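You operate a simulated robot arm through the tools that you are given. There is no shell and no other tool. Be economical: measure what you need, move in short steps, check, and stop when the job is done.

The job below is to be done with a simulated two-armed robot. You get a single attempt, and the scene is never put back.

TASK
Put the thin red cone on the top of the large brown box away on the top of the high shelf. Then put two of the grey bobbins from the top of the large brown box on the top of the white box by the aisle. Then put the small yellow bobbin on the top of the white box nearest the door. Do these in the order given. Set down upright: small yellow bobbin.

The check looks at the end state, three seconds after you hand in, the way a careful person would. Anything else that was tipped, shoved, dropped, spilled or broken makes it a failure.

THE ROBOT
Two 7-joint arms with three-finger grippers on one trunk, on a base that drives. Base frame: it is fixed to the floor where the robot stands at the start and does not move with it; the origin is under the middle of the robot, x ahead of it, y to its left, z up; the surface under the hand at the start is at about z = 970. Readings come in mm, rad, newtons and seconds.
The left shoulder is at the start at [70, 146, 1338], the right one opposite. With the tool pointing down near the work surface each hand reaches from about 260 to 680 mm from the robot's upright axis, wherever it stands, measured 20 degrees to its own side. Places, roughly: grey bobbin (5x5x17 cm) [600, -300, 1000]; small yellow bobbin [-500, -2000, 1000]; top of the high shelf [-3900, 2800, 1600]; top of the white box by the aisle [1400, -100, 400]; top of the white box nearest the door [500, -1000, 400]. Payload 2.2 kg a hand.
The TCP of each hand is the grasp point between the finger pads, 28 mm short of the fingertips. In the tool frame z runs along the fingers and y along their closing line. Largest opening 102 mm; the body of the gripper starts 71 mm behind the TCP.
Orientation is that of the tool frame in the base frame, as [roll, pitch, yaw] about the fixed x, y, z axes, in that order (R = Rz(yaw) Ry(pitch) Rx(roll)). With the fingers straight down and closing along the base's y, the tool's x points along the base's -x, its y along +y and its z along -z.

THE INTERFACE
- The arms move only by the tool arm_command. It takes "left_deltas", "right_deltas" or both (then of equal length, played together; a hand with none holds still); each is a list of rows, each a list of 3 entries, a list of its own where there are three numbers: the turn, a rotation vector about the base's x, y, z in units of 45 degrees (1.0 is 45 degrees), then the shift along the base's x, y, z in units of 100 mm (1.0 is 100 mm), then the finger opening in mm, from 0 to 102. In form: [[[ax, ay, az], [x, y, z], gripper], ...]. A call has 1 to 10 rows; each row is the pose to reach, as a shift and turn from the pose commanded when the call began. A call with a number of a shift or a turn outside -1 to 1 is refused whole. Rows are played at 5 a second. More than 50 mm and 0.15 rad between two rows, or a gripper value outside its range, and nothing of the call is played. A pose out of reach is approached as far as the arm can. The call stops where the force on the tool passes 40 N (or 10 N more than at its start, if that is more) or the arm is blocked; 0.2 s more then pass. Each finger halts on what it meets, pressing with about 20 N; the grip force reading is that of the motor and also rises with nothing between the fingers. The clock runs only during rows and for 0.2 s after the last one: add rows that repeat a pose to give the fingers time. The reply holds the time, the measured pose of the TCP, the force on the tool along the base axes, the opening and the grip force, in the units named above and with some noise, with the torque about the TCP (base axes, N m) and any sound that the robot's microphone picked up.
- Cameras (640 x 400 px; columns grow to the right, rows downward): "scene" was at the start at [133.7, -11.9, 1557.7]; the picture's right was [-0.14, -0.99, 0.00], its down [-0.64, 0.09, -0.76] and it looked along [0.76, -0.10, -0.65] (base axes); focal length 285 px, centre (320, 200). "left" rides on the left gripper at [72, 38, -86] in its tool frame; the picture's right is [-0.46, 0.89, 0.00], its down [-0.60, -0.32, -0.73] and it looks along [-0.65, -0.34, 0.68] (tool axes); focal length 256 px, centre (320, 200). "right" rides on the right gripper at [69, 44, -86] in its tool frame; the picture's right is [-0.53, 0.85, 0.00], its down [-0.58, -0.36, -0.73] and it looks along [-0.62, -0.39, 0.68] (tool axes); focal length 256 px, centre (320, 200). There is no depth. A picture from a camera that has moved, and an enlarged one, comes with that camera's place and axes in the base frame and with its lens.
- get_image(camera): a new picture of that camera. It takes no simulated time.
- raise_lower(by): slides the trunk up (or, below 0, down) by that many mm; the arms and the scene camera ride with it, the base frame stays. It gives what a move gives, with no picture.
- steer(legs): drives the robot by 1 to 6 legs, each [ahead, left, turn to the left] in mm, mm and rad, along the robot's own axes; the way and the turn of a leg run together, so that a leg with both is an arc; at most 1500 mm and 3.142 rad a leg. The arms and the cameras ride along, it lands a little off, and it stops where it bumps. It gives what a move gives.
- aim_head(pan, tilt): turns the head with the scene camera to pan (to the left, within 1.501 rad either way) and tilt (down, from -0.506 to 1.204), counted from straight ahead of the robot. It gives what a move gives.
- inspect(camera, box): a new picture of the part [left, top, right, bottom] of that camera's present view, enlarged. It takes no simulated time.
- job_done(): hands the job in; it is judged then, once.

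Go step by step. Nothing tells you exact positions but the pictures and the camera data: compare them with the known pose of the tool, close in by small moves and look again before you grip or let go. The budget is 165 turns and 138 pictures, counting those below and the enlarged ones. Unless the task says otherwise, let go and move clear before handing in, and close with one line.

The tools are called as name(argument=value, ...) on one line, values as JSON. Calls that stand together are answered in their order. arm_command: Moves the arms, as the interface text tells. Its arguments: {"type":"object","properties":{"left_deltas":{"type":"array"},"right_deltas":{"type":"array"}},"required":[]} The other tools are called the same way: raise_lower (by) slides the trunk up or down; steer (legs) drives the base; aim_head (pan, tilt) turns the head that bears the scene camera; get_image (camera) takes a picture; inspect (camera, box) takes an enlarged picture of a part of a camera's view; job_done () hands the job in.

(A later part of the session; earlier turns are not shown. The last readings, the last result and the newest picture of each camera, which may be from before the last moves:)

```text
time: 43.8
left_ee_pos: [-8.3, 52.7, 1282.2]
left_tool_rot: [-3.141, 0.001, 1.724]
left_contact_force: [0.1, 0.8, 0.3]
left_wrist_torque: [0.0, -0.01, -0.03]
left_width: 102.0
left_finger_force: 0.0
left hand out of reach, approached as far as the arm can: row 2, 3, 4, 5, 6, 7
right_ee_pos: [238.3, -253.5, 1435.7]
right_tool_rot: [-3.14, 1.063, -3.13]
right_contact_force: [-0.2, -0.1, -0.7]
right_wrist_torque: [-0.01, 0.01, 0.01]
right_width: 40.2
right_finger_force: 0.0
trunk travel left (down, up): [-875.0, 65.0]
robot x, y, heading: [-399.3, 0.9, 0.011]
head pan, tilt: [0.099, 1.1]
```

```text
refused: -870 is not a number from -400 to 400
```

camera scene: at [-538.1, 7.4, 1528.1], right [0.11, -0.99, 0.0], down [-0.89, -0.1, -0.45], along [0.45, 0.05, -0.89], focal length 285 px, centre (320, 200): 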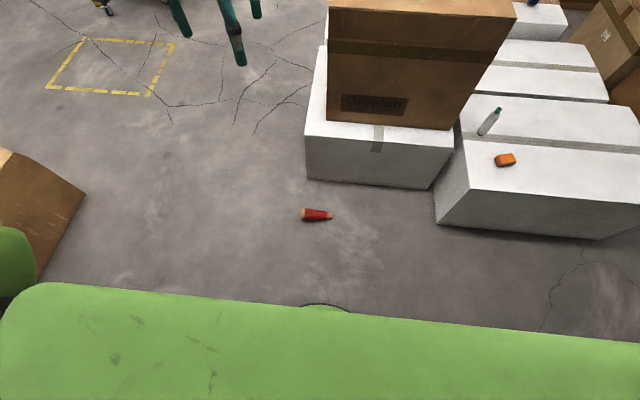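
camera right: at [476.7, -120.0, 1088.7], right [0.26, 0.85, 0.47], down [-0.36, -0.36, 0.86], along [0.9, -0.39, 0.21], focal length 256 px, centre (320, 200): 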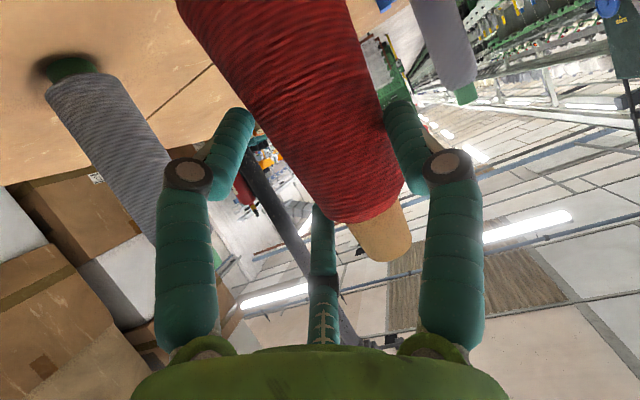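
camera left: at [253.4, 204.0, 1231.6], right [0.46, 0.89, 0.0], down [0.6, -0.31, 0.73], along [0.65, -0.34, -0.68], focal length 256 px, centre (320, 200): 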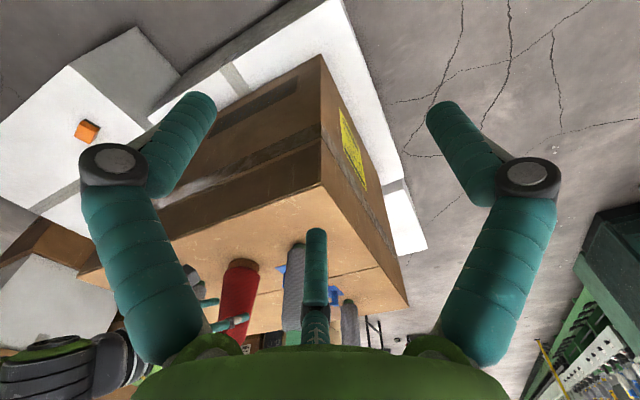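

The left hand can't reach crosswise here. I'll drive round to the +y side of the cone and face −y, so the grasp needs no twist.

steer(legs=[[0, 650, 0], [425, 0, 0], [0, 0, -1.44]])

arm_command(left_deltas=[[[0, 0, 0.16], [0, 0, 0], 102], [[0, 0, 0.32], [0, 0, 0], 102], [[0, 0, 0.48], [0, 0, 0], 102], [[0, 0, 0.64], [0, 0, 0], 102], [[0, 0, 0.8], [0, 0, 0], 102], [[0, 0, 0.96], [0, 0, 0], 102], [[0, 0, 0.96], [0, 0, 0], 102]])

aim_head(pan=0.1, tilt=1.15)

get_image(camera="scene")

```text
time: 53.2
left_ee_pos: [95.9, 278.5, 1282.9]
left_tool_rot: [-3.141, 0.002, 0.248]
left_contact_force: [0.0, -0.4, -0.2]
left_wrist_torque: [0.0, 0.01, -0.01]
left_width: 101.8
left_finger_force: 0.1
right_ee_pos: [-185.5, 5.4, 1436.0]
right_tool_rot: [-3.141, 1.063, 1.676]
right_contact_force: [0.9, 0.2, 0.0]
right_wrist_torque: [0.01, 0.04, 0.04]
right_width: 39.9
right_finger_force: 0.1
trunk travel left (down, up): [-875.0, 65.0]
robot x, y, heading: [8.6, 664.3, -1.468]
head pan, tilt: [0.099, 1.1]
```

```text
time: 54.8
left_ee_pos: [95.7, 278.5, 1282.1]
left_tool_rot: [3.14, -0.001, 1.005]
left_contact_force: [-0.9, 0.3, 0.7]
left_wrist_torque: [-0.02, 0.01, -0.01]
left_width: 102.0
left_finger_force: 0.0
right_ee_pos: [-183.9, 5.6, 1436.9]
right_tool_rot: [3.141, 1.061, 1.676]
right_contact_force: [-0.4, 0.4, 0.8]
right_wrist_torque: [-0.01, -0.02, -0.03]
right_width: 40.1
right_finger_force: 0.1
trunk travel left (down, up): [-875.0, 65.0]
robot x, y, heading: [13.1, 662.8, -1.47]
head pan, tilt: [0.099, 1.1]
```

```text
time: 55.4
left_ee_pos: [95.9, 279.3, 1282.0]
left_tool_rot: [3.14, 0.0, 1.004]
left_contact_force: [0.1, 0.1, -0.9]
left_wrist_torque: [0.0, -0.02, -0.03]
left_width: 101.8
left_finger_force: 0.1
right_ee_pos: [-184.7, 6.0, 1436.5]
right_tool_rot: [-3.14, 1.064, 1.677]
right_contact_force: [0.3, 0.1, 0.2]
right_wrist_torque: [-0.01, -0.02, -0.02]
right_width: 40.0
right_finger_force: 0.1
trunk travel left (down, up): [-875.0, 65.0]
robot x, y, heading: [9.6, 662.1, -1.47]
head pan, tilt: [0.099, 1.15]
```

```text
106 pictures are left
camera scene: at [27.6, 554.3, 1525.0], right [-0.98, -0.2, 0.0], down [-0.18, 0.89, -0.41], along [0.08, -0.4, -0.91], focal length 285 px, centre (320, 200)
```

scene: 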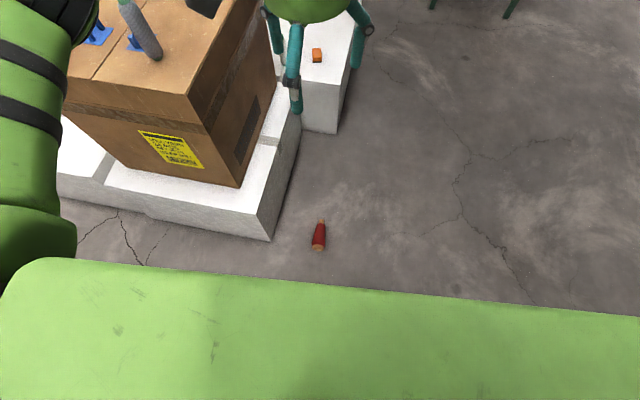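

The cone axis runs from [115, 182] to [128, 5], so I'll grip about 100 mm from its base. I'll lower the trunk and bring the left hand over it.

raise_lower(by=-400)

raise_lower(by=-400)

arm_command(left_deltas=[[[0, 0, 0.16], [0.02, -0.15, -0.1], 102], [[0, 0, 0.32], [0.05, -0.3, -0.2], 102], [[0, 0, 0.48], [0.08, -0.45, -0.3], 102], [[0, 0, 0.64], [0.1, -0.6, -0.4], 102], [[0, 0, 0.8], [0.12, -0.8, -0.5], 102], [[0, 0, 0.937], [0.15, -1, -0.5], 102], [[0, 0, 0.937], [0.15, -1, -0.5], 102]])

arm_command(left_deltas=[[[0, 0, 0], [0, -0.3, -0.2], 102], [[0, 0, 0], [0, -0.6, -0.4], 102], [[0, 0, 0], [0, -0.95, -0.6], 102], [[0, 0, 0], [0, -0.96, -0.8], 102], [[0, 0, 0], [0, -0.96, -0.8], 102]])

get_image(camera="left")

```text
time: 59.2
left_ee_pos: [96.4, 278.9, 881.7]
left_tool_rot: [-3.141, -0.002, 1.002]
left_contact_force: [0.1, -0.3, -0.6]
left_wrist_torque: [-0.01, -0.01, 0.03]
left_width: 101.7
left_finger_force: 0.0
right_ee_pos: [-185.3, 4.9, 1036.2]
right_tool_rot: [-3.139, 1.062, 1.676]
right_contact_force: [0.4, 0.1, -0.1]
right_wrist_torque: [0.0, 0.03, 0.01]
right_width: 40.1
right_finger_force: 0.0
trunk travel left (down, up): [-475.0, 465.0]
robot x, y, heading: [11.2, 664.5, -1.466]
head pan, tilt: [0.099, 1.15]
```

```text
time: 63.1
left_ee_pos: [97.3, 279.0, 483.0]
left_tool_rot: [-3.141, -0.001, 1.002]
left_contact_force: [-0.1, -0.5, 0.4]
left_wrist_torque: [0.03, -0.01, 0.02]
left_width: 101.9
left_finger_force: 0.0
right_ee_pos: [-183.8, 4.7, 636.0]
right_tool_rot: [-3.14, 1.063, 1.677]
right_contact_force: [0.1, 0.5, 0.0]
right_wrist_torque: [0.05, -0.01, 0.02]
right_width: 39.8
right_finger_force: 0.0
trunk travel left (down, up): [-75.0, 865.0]
robot x, y, heading: [11.6, 662.9, -1.469]
head pan, tilt: [0.099, 1.15]
```

```text
time: 64.7
left_ee_pos: [111.4, 177.1, 431.8]
left_tool_rot: [3.141, -0.001, 1.74]
left_contact_force: [-0.5, -0.5, 0.8]
left_wrist_torque: [-0.02, 0.02, 0.0]
left_width: 102.1
left_finger_force: 0.1
right_ee_pos: [-185.3, 5.0, 636.5]
right_tool_rot: [-3.14, 1.062, 1.675]
right_contact_force: [-0.2, -1.1, 0.2]
right_wrist_torque: [-0.03, 0.0, -0.02]
right_width: 39.8
right_finger_force: 0.1
trunk travel left (down, up): [-75.0, 865.0]
robot x, y, heading: [11.2, 659.2, -1.468]
head pan, tilt: [0.099, 1.15]
```

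```text
time: 65.9
left_ee_pos: [112.7, 79.8, 352.1]
left_tool_rot: [3.142, 0.001, 1.739]
left_contact_force: [-0.1, 0.5, -0.1]
left_wrist_torque: [0.02, -0.01, 0.02]
left_width: 101.9
left_finger_force: 0.0
right_ee_pos: [-184.8, 5.5, 637.2]
right_tool_rot: [-3.14, 1.064, 1.675]
right_contact_force: [-0.9, 0.9, 0.5]
right_wrist_torque: [-0.02, 0.04, 0.0]
right_width: 40.1
right_finger_force: 0.1
trunk travel left (down, up): [-75.0, 865.0]
robot x, y, heading: [11.7, 665.2, -1.467]
head pan, tilt: [0.099, 1.15]
```

```text
105 pictures are left
camera left: at [138.9, 157.1, 437.5], right [0.95, -0.31, 0.0], down [-0.21, -0.65, 0.73], along [-0.23, -0.7, -0.68], focal length 256 px, centre (320, 200)
```

left: 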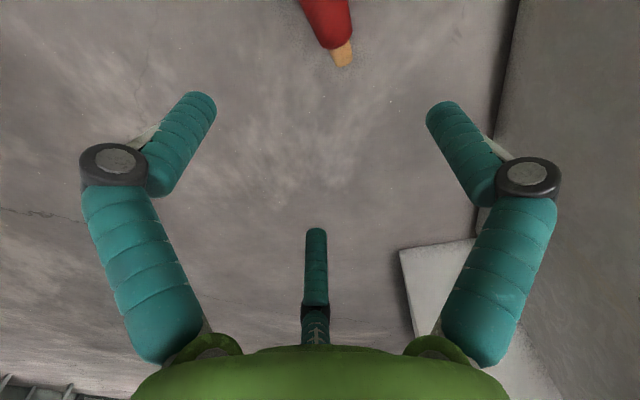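

The tip sits at [127, 10] as expected. I'll descend partway and check.

raise_lower(by=-70)

arm_command(left_deltas=[[[0, 0, 0], [0, 0, -0.4], 102], [[0, 0, 0], [0, 0, -0.8], 102], [[0, 0, 0], [0, 0, -1], 102], [[0, 0, 0], [0, 0, -1], 102]])

arm_command(left_deltas=[[[0, 0, 0], [0, 0, -0.4], 102], [[0, 0, 0], [0, 0, -0.8], 102], [[0, 0, 0], [0, 0, -0.8], 102]])

get_image(camera="left")

get_image(camera="scene")

```text
time: 67.0
left_ee_pos: [112.3, 81.3, 282.1]
left_tool_rot: [-3.14, 0.0, 1.738]
left_contact_force: [0.6, 0.3, 0.4]
left_wrist_torque: [-0.02, -0.01, -0.02]
left_width: 102.0
left_finger_force: 0.1
right_ee_pos: [-185.2, 5.3, 567.3]
right_tool_rot: [-3.14, 1.063, 1.676]
right_contact_force: [-0.1, 0.6, -0.3]
right_wrist_torque: [0.0, 0.0, 0.02]
right_width: 40.1
right_finger_force: 0.0
trunk travel left (down, up): [-5.0, 935.0]
robot x, y, heading: [9.4, 660.6, -1.466]
head pan, tilt: [0.099, 1.15]
```

```text
time: 68.0
left_ee_pos: [113.2, 81.0, 182.0]
left_tool_rot: [3.141, 0.002, 1.739]
left_contact_force: [1.1, 0.1, 0.0]
left_wrist_torque: [-0.04, 0.04, -0.02]
left_width: 102.1
left_finger_force: 0.1
right_ee_pos: [-184.3, 4.8, 566.0]
right_tool_rot: [-3.141, 1.063, 1.677]
right_contact_force: [-0.4, -0.3, -0.1]
right_wrist_torque: [-0.03, -0.02, -0.01]
right_width: 40.2
right_finger_force: 0.2
trunk travel left (down, up): [-5.0, 935.0]
robot x, y, heading: [9.8, 661.5, -1.467]
head pan, tilt: [0.099, 1.15]
```

```text
time: 68.8
left_ee_pos: [113.0, 80.4, 101.0]
left_tool_rot: [-3.14, 0.003, 1.738]
left_contact_force: [-0.5, 0.7, -0.2]
left_wrist_torque: [0.01, -0.01, -0.01]
left_width: 102.0
left_finger_force: 0.0
right_ee_pos: [-185.4, 4.5, 566.4]
right_tool_rot: [-3.141, 1.063, 1.675]
right_contact_force: [0.1, 0.7, -0.5]
right_wrist_torque: [-0.02, -0.01, 0.0]
right_width: 40.4
right_finger_force: 0.1
trunk travel left (down, up): [-5.0, 935.0]
robot x, y, heading: [10.9, 662.9, -1.469]
head pan, tilt: [0.099, 1.15]
```

```text
104 pictures are left
camera left: at [138.8, 158.6, 186.5], right [0.95, -0.31, 0.0], down [-0.21, -0.65, 0.73], along [-0.23, -0.7, -0.68], focal length 256 px, centre (320, 200)
```

left: 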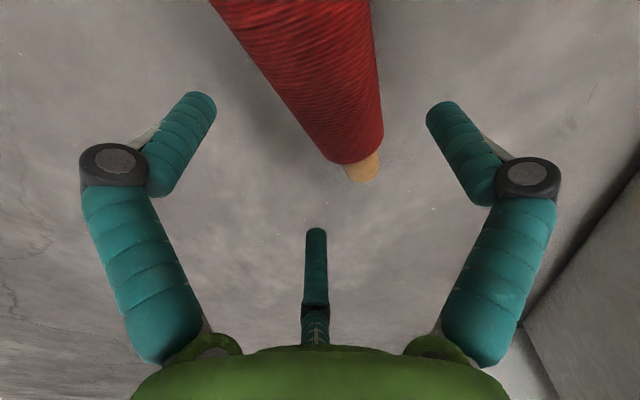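

```text
103 pictures are left
camera scene: at [27.7, 554.3, 655.0], right [-0.98, -0.2, 0.0], down [-0.18, 0.89, -0.41], along [0.08, -0.4, -0.91], focal length 285 px, centre (320, 200)
```

scene: 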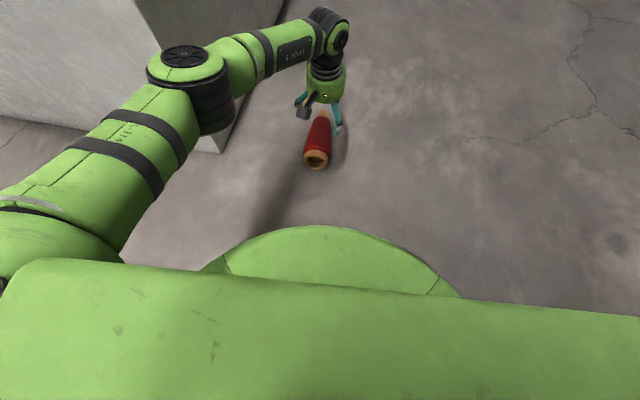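

The cone lies between the jaws. I'll descend to z = 34 and close gradually.

arm_command(left_deltas=[[[0, 0, 0], [-0.01, 0.05, -0.3], 102], [[0, 0, 0], [-0.01, 0.05, -0.55], 102], [[0, 0, 0], [-0.01, 0.05, -0.66], 102], [[0, 0, 0], [-0.01, 0.05, -0.66], 102]])

get_image(camera="left")

arm_command(left_deltas=[[[0, 0, 0], [0, 0, 0], 85], [[0, 0, 0], [0, 0, 0], 70], [[0, 0, 0], [0, 0, 0], 50], [[0, 0, 0], [0, 0, 0], 50], [[0, 0, 0], [0, 0, 0], 40], [[0, 0, 0], [0, 0, 0], 40]])

get_image(camera="left")

```text
time: 69.8
left_ee_pos: [112.1, 89.3, 35.0]
left_tool_rot: [3.14, 0.002, 1.738]
left_contact_force: [-0.2, 0.5, 0.4]
left_wrist_torque: [0.01, -0.03, 0.0]
left_width: 101.8
left_finger_force: 0.1
left hand out of reach, approached as far as the arm can: row 3, 4
right_ee_pos: [-184.6, 4.6, 567.1]
right_tool_rot: [-3.141, 1.064, 1.677]
right_contact_force: [1.0, -0.3, 0.5]
right_wrist_torque: [0.02, 0.0, -0.01]
right_width: 39.8
right_finger_force: 0.0
trunk travel left (down, up): [-5.0, 935.0]
robot x, y, heading: [12.6, 660.6, -1.465]
head pan, tilt: [0.099, 1.15]
```

```text
102 pictures are left
camera left: at [137.7, 166.6, 120.7], right [0.95, -0.31, 0.0], down [-0.21, -0.65, 0.73], along [-0.23, -0.7, -0.68], focal length 256 px, centre (320, 200)
```

left: 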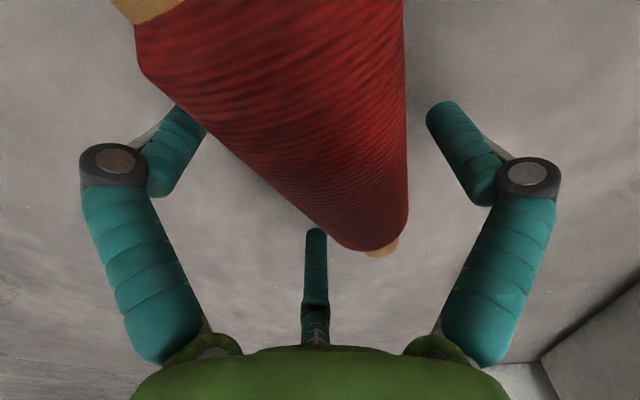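

```text
time: 71.2
left_ee_pos: [112.2, 90.0, 35.2]
left_tool_rot: [-3.141, 0.002, 1.738]
left_contact_force: [1.8, 0.6, 1.1]
left_wrist_torque: [0.01, -0.09, -0.08]
left_width: 81.1
left_finger_force: 20.3
right_ee_pos: [-184.8, 5.9, 565.9]
right_tool_rot: [-3.139, 1.062, 1.675]
right_contact_force: [-0.3, 0.1, 1.0]
right_wrist_torque: [0.0, -0.02, -0.01]
right_width: 40.1
right_finger_force: 0.0
trunk travel left (down, up): [-5.0, 935.0]
robot x, y, heading: [13.1, 663.3, -1.466]
head pan, tilt: [0.099, 1.15]
```

```text
101 pictures are left
camera left: at [138.1, 166.4, 121.2], right [0.95, -0.31, 0.0], down [-0.21, -0.65, 0.73], along [-0.23, -0.7, -0.68], focal length 256 px, centre (320, 200)
```

left: 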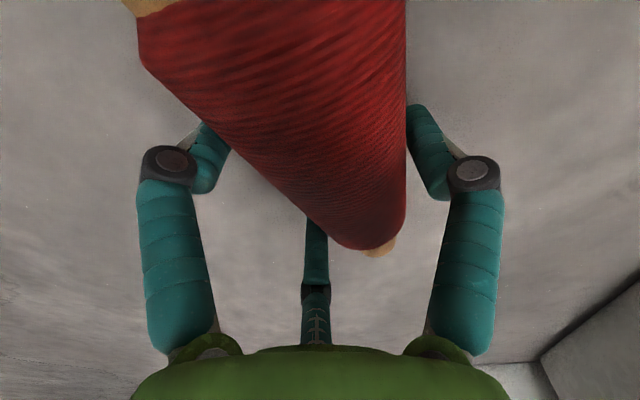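

The jaws closed at 81 mm with the cone between them. I'll lift and watch for slip.

arm_command(left_deltas=[[[0, 0, 0], [0, 0, 0.2], 40], [[0, 0, 0], [0, 0, 0.5], 40], [[0, 0, 0], [0, 0, 0.8], 40], [[0, 0, 0], [0, 0, 1], 40], [[0, 0, 0], [0, 0, 1], 40], [[0, 0, 0], [0, 0, 1], 40], [[0, 0, 0], [0, 0, 1], 40], [[0, 0, 0], [0, 0, 1], 40]])

get_image(camera="left")

get_image(camera="scene")

```text
time: 73.0
left_ee_pos: [114.2, 89.1, 137.0]
left_tool_rot: [3.142, 0.001, 1.739]
left_contact_force: [0.3, 0.9, -1.8]
left_wrist_torque: [-0.05, 0.04, 0.04]
left_width: 80.8
left_finger_force: 19.8
right_ee_pos: [-184.7, 5.0, 564.8]
right_tool_rot: [-3.14, 1.063, 1.675]
right_contact_force: [0.0, 0.1, 0.5]
right_wrist_torque: [-0.01, -0.02, 0.02]
right_width: 40.3
right_finger_force: 0.1
trunk travel left (down, up): [-5.0, 935.0]
robot x, y, heading: [10.3, 665.5, -1.467]
head pan, tilt: [0.099, 1.15]
```

```text
100 pictures are left
camera left: at [139.4, 166.2, 222.5], right [0.95, -0.31, 0.0], down [-0.21, -0.65, 0.73], along [-0.23, -0.7, -0.68], focal length 256 px, centre (320, 200)
```

left: 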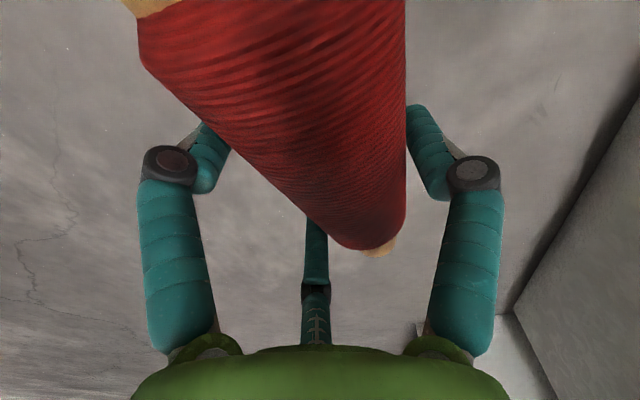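

```text
99 pictures are left
camera scene: at [27.7, 554.2, 654.9], right [-0.98, -0.2, 0.0], down [-0.18, 0.89, -0.41], along [0.08, -0.4, -0.91], focal length 285 px, centre (320, 200)
```

scene: 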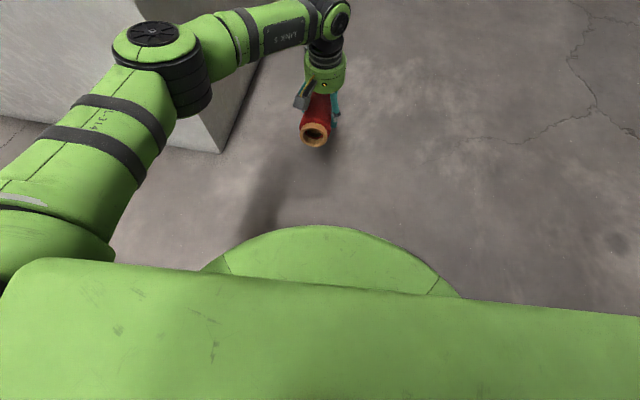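

It holds steady. I'll raise the trunk and turn right toward the shelf in stages, checking the grip each time.

raise_lower(by=400)

raise_lower(by=400)

steer(legs=[[0, 0, -0.6]])

get_image(camera="left")

```text
time: 76.8
left_ee_pos: [113.0, 89.1, 537.7]
left_tool_rot: [3.141, 0.0, 1.737]
left_contact_force: [1.0, -0.2, -1.0]
left_wrist_torque: [-0.03, 0.03, 0.02]
left_width: 80.9
left_finger_force: 19.8
right_ee_pos: [-184.4, 4.9, 967.1]
right_tool_rot: [-3.141, 1.063, 1.674]
right_contact_force: [0.4, 0.0, -0.5]
right_wrist_torque: [-0.01, 0.02, 0.02]
right_width: 40.2
right_finger_force: 0.0
trunk travel left (down, up): [-405.0, 535.0]
robot x, y, heading: [8.1, 663.9, -1.473]
head pan, tilt: [0.099, 1.15]
```

```text
time: 80.6
left_ee_pos: [113.1, 89.3, 936.7]
left_tool_rot: [-3.141, 0.0, 1.74]
left_contact_force: [0.1, 0.7, -1.8]
left_wrist_torque: [-0.03, 0.03, -0.02]
left_width: 80.8
left_finger_force: 20.0
right_ee_pos: [-185.5, 4.9, 1366.8]
right_tool_rot: [-3.14, 1.062, 1.676]
right_contact_force: [0.7, 0.3, 0.3]
right_wrist_torque: [0.0, 0.02, 0.0]
right_width: 39.9
right_finger_force: 0.0
trunk travel left (down, up): [-805.0, 135.0]
robot x, y, heading: [7.9, 663.5, -1.465]
head pan, tilt: [0.099, 1.15]
```

```text
time: 82.7
left_ee_pos: [-223.1, 130.2, 937.2]
left_tool_rot: [-3.141, 0.0, 1.146]
left_contact_force: [-1.2, 0.5, -1.7]
left_wrist_torque: [-0.01, 0.05, -0.01]
left_width: 80.7
left_finger_force: 20.3
right_ee_pos: [-517.6, 224.3, 1366.1]
right_tool_rot: [-3.139, 1.064, 1.086]
right_contact_force: [0.4, -0.3, -0.1]
right_wrist_torque: [-0.02, 0.02, -0.04]
right_width: 40.1
right_finger_force: 0.2
trunk travel left (down, up): [-805.0, 135.0]
robot x, y, heading: [11.0, 660.8, -2.06]
head pan, tilt: [0.099, 1.15]
```

```text
98 pictures are left
camera left: at [-158.5, 178.4, 1022.4], right [0.62, -0.79, 0.0], down [-0.54, -0.42, 0.73], along [-0.58, -0.45, -0.68], focal length 256 px, centre (320, 200)
```

left: 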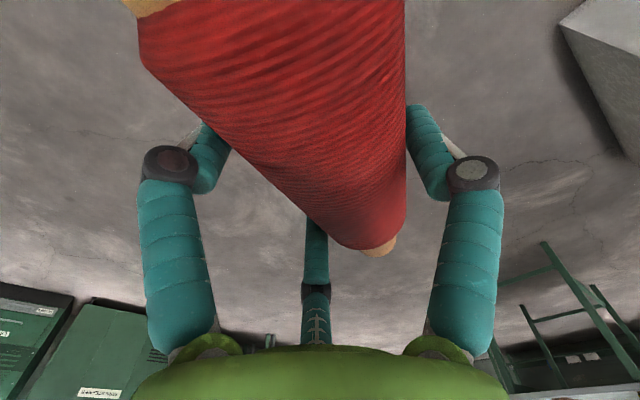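

No slip at all. I'll continue turning to face the shelf.

steer(legs=[[0, 0, -0.8], [0, 0, -0.92]])

aim_head(pan=0.0, tilt=0.2)

get_image(camera="scene")

```text
time: 87.5
left_ee_pos: [-476.2, 983.2, 937.2]
left_tool_rot: [-3.141, 0.0, -0.595]
left_contact_force: [-0.2, -0.7, -1.5]
left_wrist_torque: [0.06, 0.0, 0.02]
left_width: 80.4
left_finger_force: 19.4
right_ee_pos: [-330.9, 1257.4, 1366.6]
right_tool_rot: [-3.14, 1.063, -0.656]
right_contact_force: [-0.5, -0.2, 0.1]
right_wrist_torque: [0.06, 0.01, 0.01]
right_width: 40.2
right_finger_force: 0.1
trunk travel left (down, up): [-805.0, 135.0]
robot x, y, heading: [7.0, 663.8, 2.483]
head pan, tilt: [0.099, 1.15]
```

```text
time: 88.8
left_ee_pos: [-475.5, 984.4, 938.0]
left_tool_rot: [-3.141, 0.0, -0.594]
left_contact_force: [-0.6, -0.1, -3.1]
left_wrist_torque: [0.02, -0.01, -0.03]
left_width: 80.1
left_finger_force: 20.5
right_ee_pos: [-330.3, 1258.2, 1366.7]
right_tool_rot: [-3.14, 1.062, -0.655]
right_contact_force: [0.0, 0.7, -0.2]
right_wrist_torque: [0.0, -0.01, -0.03]
right_width: 39.6
right_finger_force: 0.0
trunk travel left (down, up): [-805.0, 135.0]
robot x, y, heading: [9.5, 660.0, 2.478]
head pan, tilt: [0.0, 0.201]
```

```text
97 pictures are left
camera scene: at [-103.1, 750.1, 1533.3], right [0.61, 0.79, 0.0], down [0.16, -0.12, -0.98], along [-0.78, 0.6, -0.2], focal length 285 px, centre (320, 200)
```

scene: 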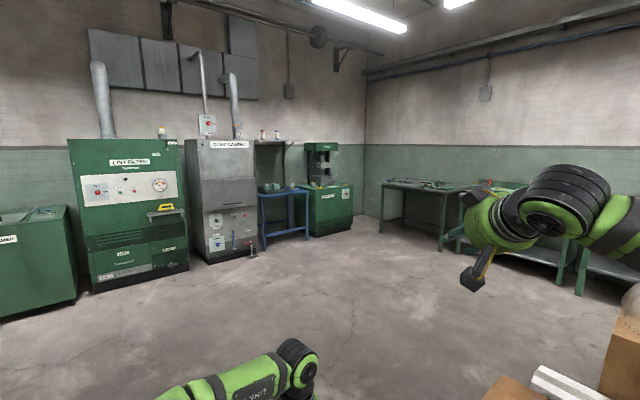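

The shelf should project to about (273, 137), where a small wall shelf holds a couple of items. I'll zoom there.

inspect(camera="scene", box=[170, 90, 370, 270])

```text
2.22 times, centred on (270, 180) of scene
camera zoom: at [-103.1, 750.1, 1533.3], right [0.61, 0.79, 0.0], down [0.16, -0.12, -0.98], along [-0.78, 0.6, -0.2], focal length 634 px, centre (431, 244)
```

zoom: 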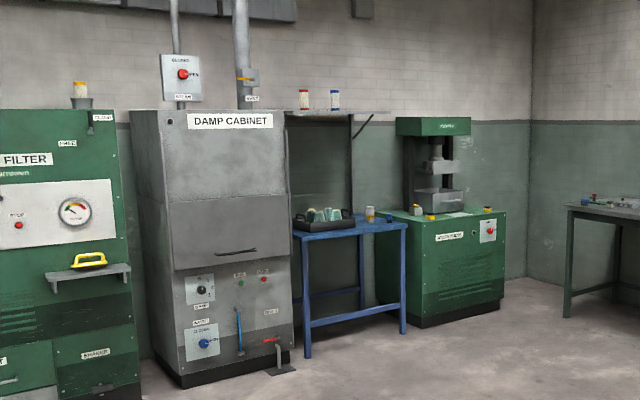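

The high shelf is the board right of the damp cabinet, about x −3900 and y 2450–3250, with two bottles at y≈2650 and 2870. The free spot is y≈3060. I'll drive there clear of the boxes, then face −x.

steer(legs=[[1040, 632, 0]])

steer(legs=[[1315, -306, 0], [1200, -280, 0]])

get_image(camera="left")

get_image(camera="scene")

```text
time: 94.9
left_ee_pos: [-1664.2, 1138.6, 936.9]
left_tool_rot: [-3.141, 0.0, -0.616]
left_contact_force: [0.3, -0.1, -2.3]
left_wrist_torque: [0.0, 0.01, -0.02]
left_width: 80.3
left_finger_force: 20.8
right_ee_pos: [-1513.0, 1409.0, 1366.3]
right_tool_rot: [-3.141, 1.061, -0.682]
right_contact_force: [-0.1, -0.1, 0.9]
right_wrist_torque: [0.01, 0.01, -0.01]
right_width: 40.1
right_finger_force: 0.0
trunk travel left (down, up): [-805.0, 135.0]
robot x, y, heading: [-1184.9, 806.6, 2.462]
head pan, tilt: [0.0, 0.201]
```

```text
time: 107.7
left_ee_pos: [-3218.4, 3262.1, 937.8]
left_tool_rot: [-3.141, 0.0, -0.666]
left_contact_force: [-0.4, 1.1, -1.9]
left_wrist_torque: [0.07, 0.01, -0.01]
left_width: 80.3
left_finger_force: 20.4
right_ee_pos: [-3052.2, 3525.5, 1366.9]
right_tool_rot: [-3.141, 1.064, -0.728]
right_contact_force: [-0.5, -0.5, 0.1]
right_wrist_torque: [0.0, 0.0, 0.0]
right_width: 40.1
right_finger_force: 0.0
trunk travel left (down, up): [-805.0, 135.0]
robot x, y, heading: [-2755.4, 2906.3, 2.413]
head pan, tilt: [0.0, 0.201]
```

```text
95 pictures are left
camera left: at [-3183.3, 3187.4, 1022.7], right [-0.91, -0.41, 0.0], down [-0.28, 0.62, 0.73], along [-0.3, 0.67, -0.68], focal length 256 px, centre (320, 200)
```

left: 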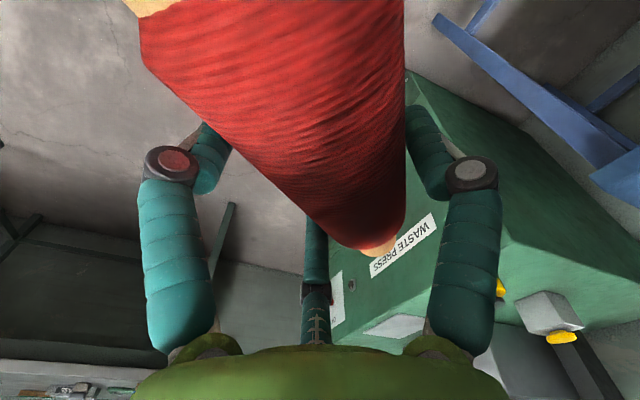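

```text
94 pictures are left
camera scene: at [-2862.4, 3002.3, 1533.5], right [0.67, 0.75, 0.0], down [0.15, -0.13, -0.98], along [-0.73, 0.65, -0.2], focal length 285 px, centre (320, 200)
```

scene: 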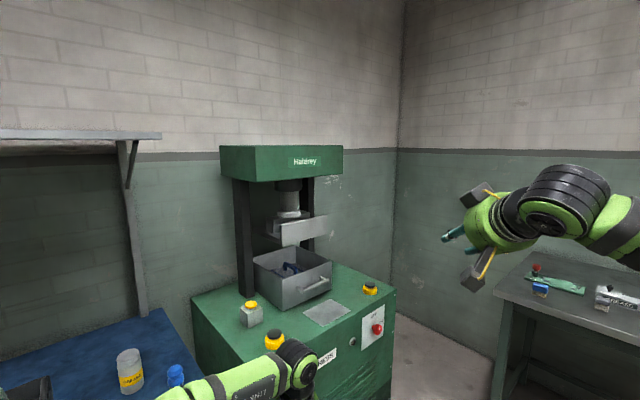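

I'll turn to face −x and raise the trunk fully, so the head can look down on the shelf top.

steer(legs=[[0, 0, 0.728]])

raise_lower(by=135)

get_image(camera="scene")

```text
time: 110.0
left_ee_pos: [-3336.8, 2866.6, 937.3]
left_tool_rot: [-3.139, -0.001, 0.06]
left_contact_force: [0.8, 0.4, -2.8]
left_wrist_torque: [0.05, 0.04, 0.01]
left_width: 80.3
left_finger_force: 19.6
right_ee_pos: [-3389.9, 3171.4, 1366.0]
right_tool_rot: [3.14, 1.063, -0.003]
right_contact_force: [-0.9, 0.7, 0.3]
right_wrist_torque: [0.01, 0.0, -0.01]
right_width: 40.0
right_finger_force: 0.1
trunk travel left (down, up): [-805.0, 135.0]
robot x, y, heading: [-2755.3, 2908.5, 3.137]
head pan, tilt: [0.0, 0.201]
```

```text
time: 111.6
left_ee_pos: [-3337.1, 2865.8, 1070.8]
left_tool_rot: [-3.141, -0.001, 0.062]
left_contact_force: [1.1, 0.6, -1.3]
left_wrist_torque: [0.0, 0.03, 0.01]
left_width: 80.0
left_finger_force: 20.6
right_ee_pos: [-3389.5, 3171.9, 1501.8]
right_tool_rot: [-3.14, 1.063, 0.0]
right_contact_force: [0.6, 0.0, -1.1]
right_wrist_torque: [-0.01, 0.03, 0.0]
right_width: 39.9
right_finger_force: 0.0
trunk travel left (down, up): [-940.0, 0.0]
robot x, y, heading: [-2755.6, 2909.6, 3.139]
head pan, tilt: [0.0, 0.201]
```

```text
93 pictures are left
camera scene: at [-2899.5, 2907.8, 1668.4], right [0.0, 1.0, 0.0], down [0.2, 0.0, -0.98], along [-0.98, 0.0, -0.2], focal length 285 px, centre (320, 200)
```

scene: 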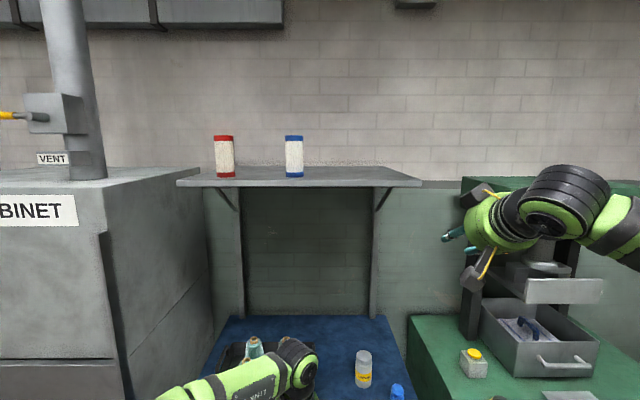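

I can see the shelf top with two bottles and free space on the right. I'll zoom to measure it.

inspect(camera="scene", box=[165, 120, 435, 220])

steer(legs=[[250, 0, 0]])

inspect(camera="scene", box=[100, 120, 500, 260])

```text
2.37 times, centred on (300, 170) of scene
camera zoom: at [-2899.5, 2907.8, 1668.4], right [0.0, 1.0, 0.0], down [0.2, 0.0, -0.98], along [-0.98, 0.0, -0.2], focal length 676 px, centre (367, 271)
```

zoom: 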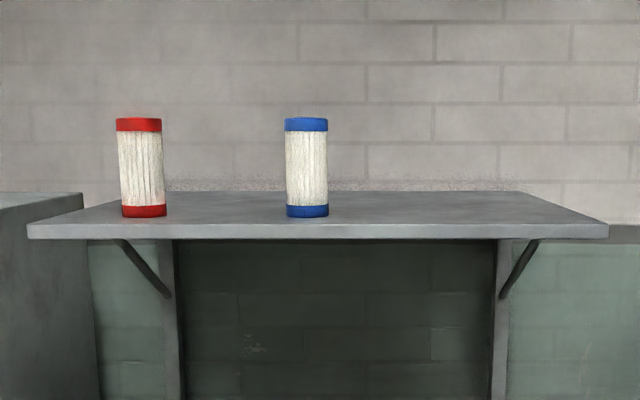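

```text
time: 113.4
left_ee_pos: [-3572.3, 2863.5, 1074.0]
left_tool_rot: [-3.141, 0.004, 0.066]
left_contact_force: [0.4, 0.9, -2.2]
left_wrist_torque: [0.03, 0.05, -0.02]
left_width: 80.3
left_finger_force: 20.2
right_ee_pos: [-3626.0, 3168.9, 1503.7]
right_tool_rot: [3.142, 1.068, 0.002]
right_contact_force: [0.5, -0.1, 0.1]
right_wrist_torque: [-0.02, -0.01, -0.01]
right_width: 40.1
right_finger_force: 0.2
trunk travel left (down, up): [-940.0, 0.0]
robot x, y, heading: [-2991.5, 2905.7, -3.141]
head pan, tilt: [0.0, 0.201]
```

```text
1.60 times, centred on (300, 190) of scene
camera zoom: at [-3133.9, 2907.1, 1669.0], right [0.0, 1.0, 0.0], down [0.2, 0.0, -0.98], along [-0.98, 0.0, -0.2], focal length 456 px, centre (352, 216)
```

zoom: 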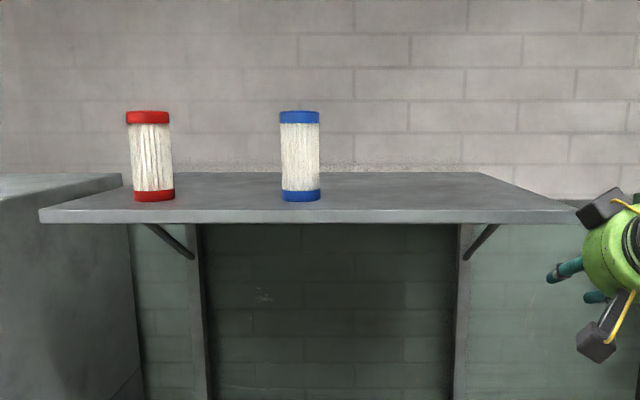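

The shelf top is at z≈1557, x −3729 to −4200, y 2491–3207. I'll stand the cone up (tilting the tool to horizontal) while rising in front of the shelf, and pull the right hand back.

arm_command(left_deltas=[[[0, 0.16, 0], [0, 0, 0.16], 40], [[0, 0.32, 0], [0, 0, 0.32], 40], [[0, 0.48, 0], [0, 0, 0.48], 40], [[0, 0.64, 0], [0, 0, 0.64], 40], [[0, 0.82, 0], [0, 0, 0.82], 40], [[0, 1, 0], [0, 0, 1], 40], [[0, 1, 0], [0, 0, 1], 40]], right_deltas=[[[0, 0, 0], [0.16, 0, 0], 40], [[0, 0, 0], [0.32, 0, 0], 40], [[0, 0, 0], [0.48, 0, 0], 40], [[0, 0, 0], [0.64, 0, 0], 40], [[0, 0, 0], [0.82, 0, 0], 40], [[0, 0, 0], [1, 0, 0], 40], [[0, 0, 0], [1, 0, 0], 40]])

arm_command(left_deltas=[[[0, 0, 0], [0, 0, 0.3], 40], [[0, 0, 0], [0, 0, 0.6], 40], [[0, 0, 0], [0, 0, 1], 40], [[0, 0, 0], [0, 0, 1], 40]], right_deltas=[[[0, 0, 0], [0.3, 0, 0], 40], [[0, 0, 0], [0.6, 0, 0], 40], [[0, 0, 0], [1, 0, 0], 40], [[0, 0, 0], [1, 0, 0], 40]])

arm_command(left_deltas=[[[0, 0, 0], [0, 0, 0.3], 40], [[0, 0, 0], [0, 0, 0.6], 40], [[0, 0, 0], [0, 0, 1], 40], [[0, 0, 0], [0, 0, 1], 40]])

get_image(camera="left")

```text
time: 115.0
left_ee_pos: [-3579.1, 2864.5, 1173.9]
left_tool_rot: [-3.075, 0.783, 0.094]
left_contact_force: [-0.7, -0.1, -1.9]
left_wrist_torque: [0.01, 0.04, -0.03]
left_width: 80.5
left_finger_force: 19.6
right_ee_pos: [-3531.0, 3169.0, 1502.1]
right_tool_rot: [-3.139, 1.064, 0.004]
right_contact_force: [0.1, 0.1, -0.5]
right_wrist_torque: [0.03, 0.02, 0.03]
right_width: 39.9
right_finger_force: 0.1
trunk travel left (down, up): [-940.0, 0.0]
robot x, y, heading: [-2993.6, 2912.2, -3.139]
head pan, tilt: [0.0, 0.201]
```

```text
time: 116.0
left_ee_pos: [-3578.1, 2863.6, 1273.0]
left_tool_rot: [-3.076, 0.782, 0.092]
left_contact_force: [-0.9, -0.9, -2.1]
left_wrist_torque: [0.02, 0.02, 0.01]
left_width: 80.4
left_finger_force: 19.9
right_ee_pos: [-3427.8, 3170.2, 1500.4]
right_tool_rot: [-3.14, 1.065, 0.003]
right_contact_force: [-0.4, -0.2, -0.1]
right_wrist_torque: [0.0, -0.02, 0.02]
right_width: 39.9
right_finger_force: 0.0
trunk travel left (down, up): [-940.0, 0.0]
robot x, y, heading: [-2996.3, 2908.7, -3.137]
head pan, tilt: [0.0, 0.201]
```

```text
time: 117.0
left_ee_pos: [-3576.7, 2862.3, 1371.2]
left_tool_rot: [-3.078, 0.782, 0.092]
left_contact_force: [-0.6, 0.0, -1.6]
left_wrist_torque: [0.03, 0.02, 0.0]
left_width: 80.3
left_finger_force: 20.5
right_ee_pos: [-3427.6, 3170.6, 1501.1]
right_tool_rot: [-3.141, 1.065, 0.001]
right_contact_force: [0.7, -0.5, 0.7]
right_wrist_torque: [0.05, -0.02, 0.02]
right_width: 40.1
right_finger_force: 0.1
trunk travel left (down, up): [-940.0, 0.0]
robot x, y, heading: [-2992.8, 2909.1, -3.14]
head pan, tilt: [0.0, 0.201]
```

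```text
90 pictures are left
camera left: at [-3462.2, 2828.8, 1378.6], right [-0.29, -0.91, 0.29], down [0.08, 0.28, 0.96], along [-0.96, 0.3, -0.01], focal length 256 px, centre (320, 200)
```

left: 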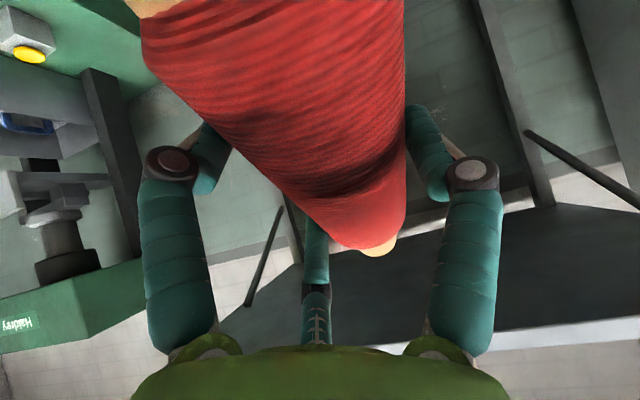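

Still steady. I'll finish the tilt and keep rising.

arm_command(left_deltas=[[[0, 0.16, 0], [0, 0, 0.16], 40], [[0, 0.32, 0], [0, 0, 0.32], 40], [[0, 0.48, 0], [0, 0, 0.48], 40], [[0, 0.64, 0], [0, 0, 0.64], 40], [[0, 0.82, 0], [0, 0, 0.82], 40], [[0, 1, 0], [0, 0, 1], 40], [[0, 1, 0], [0, 0, 1], 40]])

arm_command(left_deltas=[[[0, 0, 0], [0, 0, 0.3], 40], [[0, 0, 0], [0, 0, 0.6], 40], [[0, 0, 0], [0, 0, 1], 40], [[0, 0, 0], [0, 0, 1], 40]])

arm_command(left_deltas=[[[0, 0, 0], [0, 0, 0.3], 40], [[0, 0, 0], [0, 0, 0.6], 40], [[0, 0, 0], [0, 0, 1], 40], [[0, 0, 0], [0, 0, 1], 40]])

get_image(camera="scene")

```text
time: 118.6
left_ee_pos: [-3578.1, 2865.3, 1472.8]
left_tool_rot: [-1.551, 1.504, 1.591]
left_contact_force: [0.0, 0.7, -0.7]
left_wrist_torque: [0.05, -0.03, -0.01]
left_width: 80.5
left_finger_force: 20.1
right_ee_pos: [-3428.2, 3170.3, 1501.2]
right_tool_rot: [-3.14, 1.063, 0.0]
right_contact_force: [-0.1, 0.2, -0.3]
right_wrist_torque: [0.02, -0.02, 0.02]
right_width: 39.8
right_finger_force: 0.1
trunk travel left (down, up): [-940.0, 0.0]
robot x, y, heading: [-2995.2, 2911.8, -3.138]
head pan, tilt: [0.0, 0.201]
```

```text
time: 119.6
left_ee_pos: [-3577.0, 2862.7, 1572.3]
left_tool_rot: [-1.583, 1.506, 1.557]
left_contact_force: [0.1, 0.0, -2.4]
left_wrist_torque: [0.02, -0.04, -0.02]
left_width: 80.3
left_finger_force: 20.0
right_ee_pos: [-3427.6, 3170.5, 1499.8]
right_tool_rot: [3.141, 1.065, 0.001]
right_contact_force: [-0.8, 0.0, 0.1]
right_wrist_torque: [0.0, 0.0, 0.04]
right_width: 40.0
right_finger_force: 0.1
trunk travel left (down, up): [-940.0, 0.0]
robot x, y, heading: [-2993.8, 2907.3, -3.139]
head pan, tilt: [0.0, 0.201]
```

```text
time: 120.6
left_ee_pos: [-3578.3, 2862.9, 1671.2]
left_tool_rot: [-1.589, 1.506, 1.556]
left_contact_force: [-0.1, -0.6, -1.8]
left_wrist_torque: [0.02, -0.01, -0.02]
left_width: 80.5
left_finger_force: 20.1
right_ee_pos: [-3427.5, 3170.7, 1501.2]
right_tool_rot: [-3.142, 1.064, 0.002]
right_contact_force: [0.1, -0.4, 0.4]
right_wrist_torque: [0.0, 0.02, 0.04]
right_width: 39.8
right_finger_force: 0.0
trunk travel left (down, up): [-940.0, 0.0]
robot x, y, heading: [-2993.8, 2908.9, -3.142]
head pan, tilt: [0.0, 0.201]
```

```text
89 pictures are left
camera scene: at [-3139.6, 2907.1, 1668.4], right [0.0, 1.0, 0.0], down [0.2, 0.0, -0.98], along [-0.98, 0.0, -0.2], focal length 285 px, centre (320, 200)
```

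scene: 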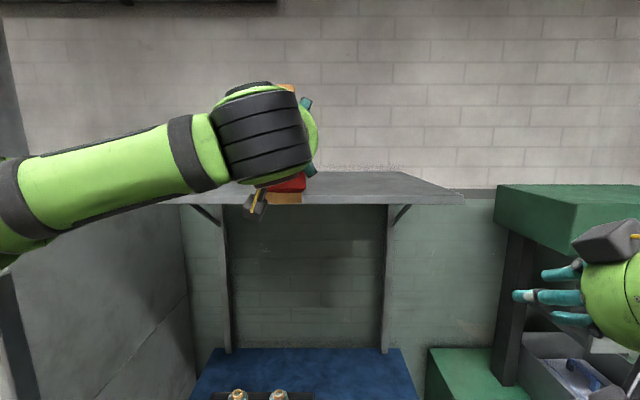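

The tool is horizontal and the cone is nearly upright. I'll zoom to check its lean.

inspect(camera="scene", box=[220, 70, 360, 220])

get_image(camera="left")

```text
2.67 times, centred on (290, 145) of scene
camera zoom: at [-3139.6, 2907.1, 1668.4], right [0.0, 1.0, 0.0], down [0.2, 0.0, -0.98], along [-0.98, 0.0, -0.2], focal length 760 px, centre (400, 347)
```

zoom: 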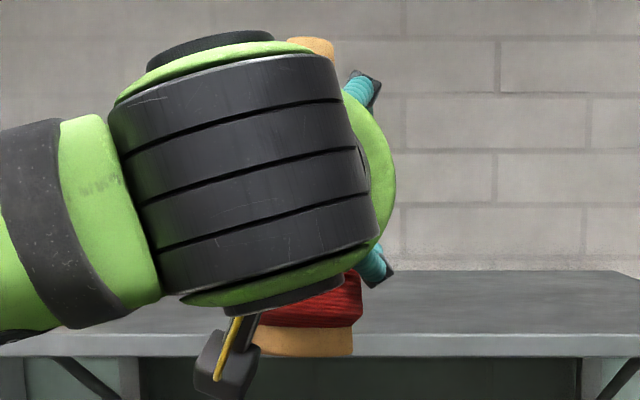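

```text
87 pictures are left
camera left: at [-3491.0, 2829.8, 1597.0], right [0.0, -0.91, 0.41], down [0.73, 0.28, 0.62], along [-0.68, 0.3, 0.67], focal length 256 px, centre (320, 200)
```

left: 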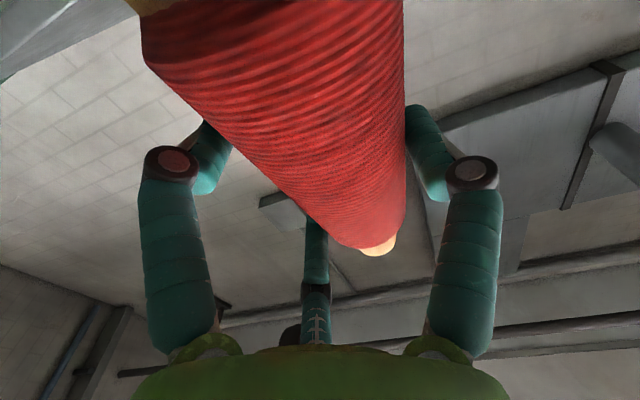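

The tip leans about 0.07 rad to +y, plus a forward lean from how it lay. I'll correct both, raise a little, draw the right hand back and strafe right to the free spot.

arm_command(left_deltas=[[[0.05, 0.06, 0], [0, 0, 0.1], 40], [[0.09, 0.12, 0], [0, 0, 0.2], 40], [[0.09, 0.12, 0], [0, 0, 0.2], 40]], right_deltas=[[[0, 0, 0], [0.3, 0, 0], 40], [[0, 0, 0], [0.7, 0, 0], 40], [[0, 0, 0], [1, 0, 0], 40]])

steer(legs=[[0, -195, 0]])

steer(legs=[[120, 0, 0]])

get_image(camera="scene")

inspect(camera="scene", box=[220, 90, 400, 220])

```text
time: 121.4
left_ee_pos: [-3575.7, 2862.4, 1692.1]
left_tool_rot: [-0.967, 1.404, 2.175]
left_contact_force: [0.7, 0.1, -2.0]
left_wrist_torque: [0.0, 0.0, 0.0]
left_width: 80.1
left_finger_force: 19.9
right_ee_pos: [-3331.3, 3171.7, 1513.3]
right_tool_rot: [3.141, 1.062, 0.002]
right_contact_force: [-0.4, 0.2, 0.0]
right_wrist_torque: [0.01, 0.02, 0.01]
right_width: 40.1
right_finger_force: 0.1
right hand out of reach, approached as far as the arm can: row 3
trunk travel left (down, up): [-940.0, 0.0]
robot x, y, heading: [-2996.2, 2905.8, -3.141]
head pan, tilt: [0.0, 0.201]
```

```text
time: 123.0
left_ee_pos: [-3577.9, 3046.8, 1691.6]
left_tool_rot: [-0.986, 1.402, 2.16]
left_contact_force: [0.3, -1.1, -1.3]
left_wrist_torque: [-0.03, -0.02, -0.06]
left_width: 80.3
left_finger_force: 20.0
right_ee_pos: [-3335.8, 3357.8, 1515.2]
right_tool_rot: [-3.134, 1.061, 0.014]
right_contact_force: [0.4, -0.6, -0.7]
right_wrist_torque: [0.06, -0.01, -0.06]
right_width: 40.0
right_finger_force: 0.1
trunk travel left (down, up): [-940.0, 0.0]
robot x, y, heading: [-2992.5, 3097.5, -3.13]
head pan, tilt: [0.0, 0.201]
```

```text
time: 124.2
left_ee_pos: [-3689.0, 3053.7, 1696.7]
left_tool_rot: [-0.941, 1.4, 2.202]
left_contact_force: [-0.2, 0.2, -2.2]
left_wrist_torque: [0.04, -0.07, 0.01]
left_width: 80.3
left_finger_force: 19.9
right_ee_pos: [-3445.1, 3362.6, 1516.6]
right_tool_rot: [-3.141, 1.069, 0.006]
right_contact_force: [1.3, 0.0, 0.1]
right_wrist_torque: [0.0, 0.03, -0.06]
right_width: 40.0
right_finger_force: 0.1
trunk travel left (down, up): [-940.0, 0.0]
robot x, y, heading: [-3116.6, 3101.1, -3.136]
head pan, tilt: [0.0, 0.201]
```

```text
86 pictures are left
camera scene: at [-3251.6, 3098.8, 1669.3], right [0.0, 1.0, 0.0], down [0.19, 0.0, -0.98], along [-0.98, 0.0, -0.19], focal length 285 px, centre (320, 200)
```

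scene: 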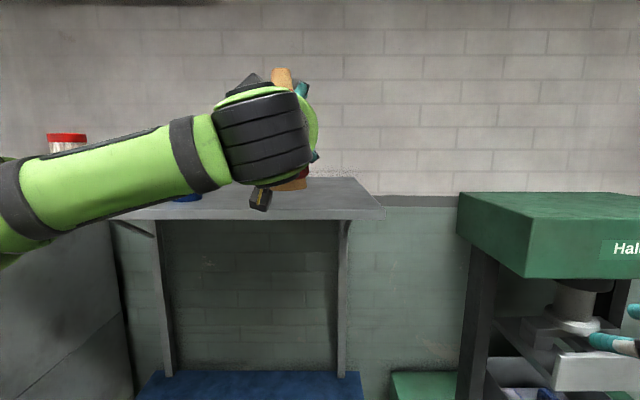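

```text
3.08 times, centred on (310, 155) of scene
camera zoom: at [-3251.6, 3098.8, 1669.3], right [0.0, 1.0, 0.0], down [0.19, 0.0, -0.98], along [-0.98, 0.0, -0.19], focal length 877 px, centre (351, 338)
```

zoom: 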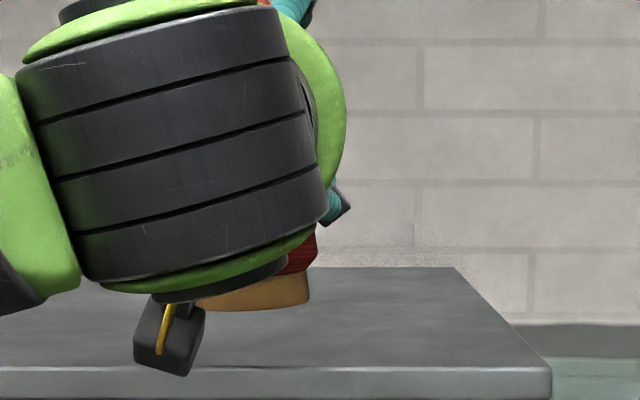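

The cone looks upright laterally and sits over y≈3042. I'll ease forward with the arm to about 60 mm inside the edge.

arm_command(left_deltas=[[[0, 0, 0], [-0.25, 0, 0], 40], [[0, 0, 0], [-0.5, 0, 0], 40], [[0, 0, 0], [-0.78, 0, 0], 40], [[0, 0, 0], [-0.78, 0, 0], 40], [[0, 0, 0], [-0.78, 0, 0], 40]])

inspect(camera="scene", box=[220, 60, 400, 230])

get_image(camera="right")

```text
time: 125.4
left_ee_pos: [-3774.1, 3055.1, 1692.7]
left_tool_rot: [-0.958, 1.403, 2.182]
left_contact_force: [0.7, -0.3, -1.6]
left_wrist_torque: [0.01, -0.01, 0.02]
left_width: 80.2
left_finger_force: 20.0
right_ee_pos: [-3453.0, 3363.4, 1513.6]
right_tool_rot: [3.141, 1.062, 0.006]
right_contact_force: [-0.2, 0.9, -0.2]
right_wrist_torque: [0.03, 0.01, -0.01]
right_width: 40.2
right_finger_force: 0.1
trunk travel left (down, up): [-940.0, 0.0]
robot x, y, heading: [-3114.7, 3099.6, -3.133]
head pan, tilt: [0.0, 0.201]
```

```text
2.35 times, centred on (310, 145) of scene
camera zoom: at [-3258.4, 3099.1, 1668.6], right [0.0, 1.0, 0.0], down [0.2, 0.0, -0.98], along [-0.98, 0.0, -0.2], focal length 671 px, centre (344, 329)
```

zoom: 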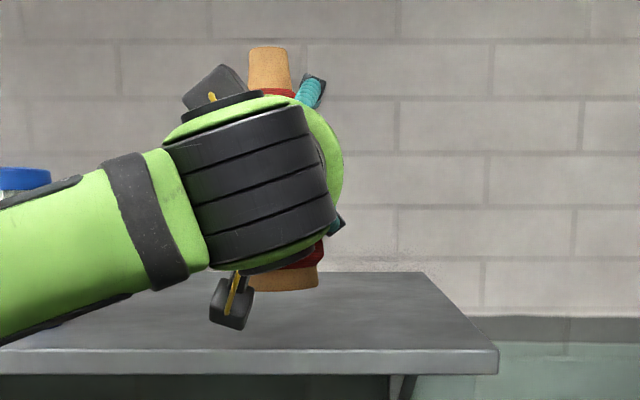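

```text
83 pictures are left
camera right: at [-3343.5, 3320.4, 1495.6], right [-0.25, -0.85, 0.47], down [0.36, 0.37, 0.86], along [-0.9, 0.39, 0.21], focal length 256 px, centre (320, 200)
```

right: 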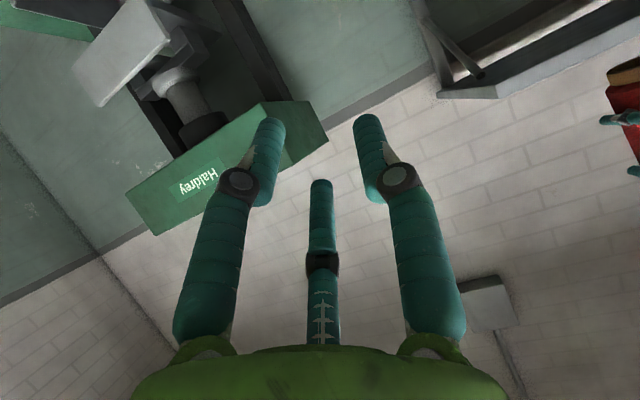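

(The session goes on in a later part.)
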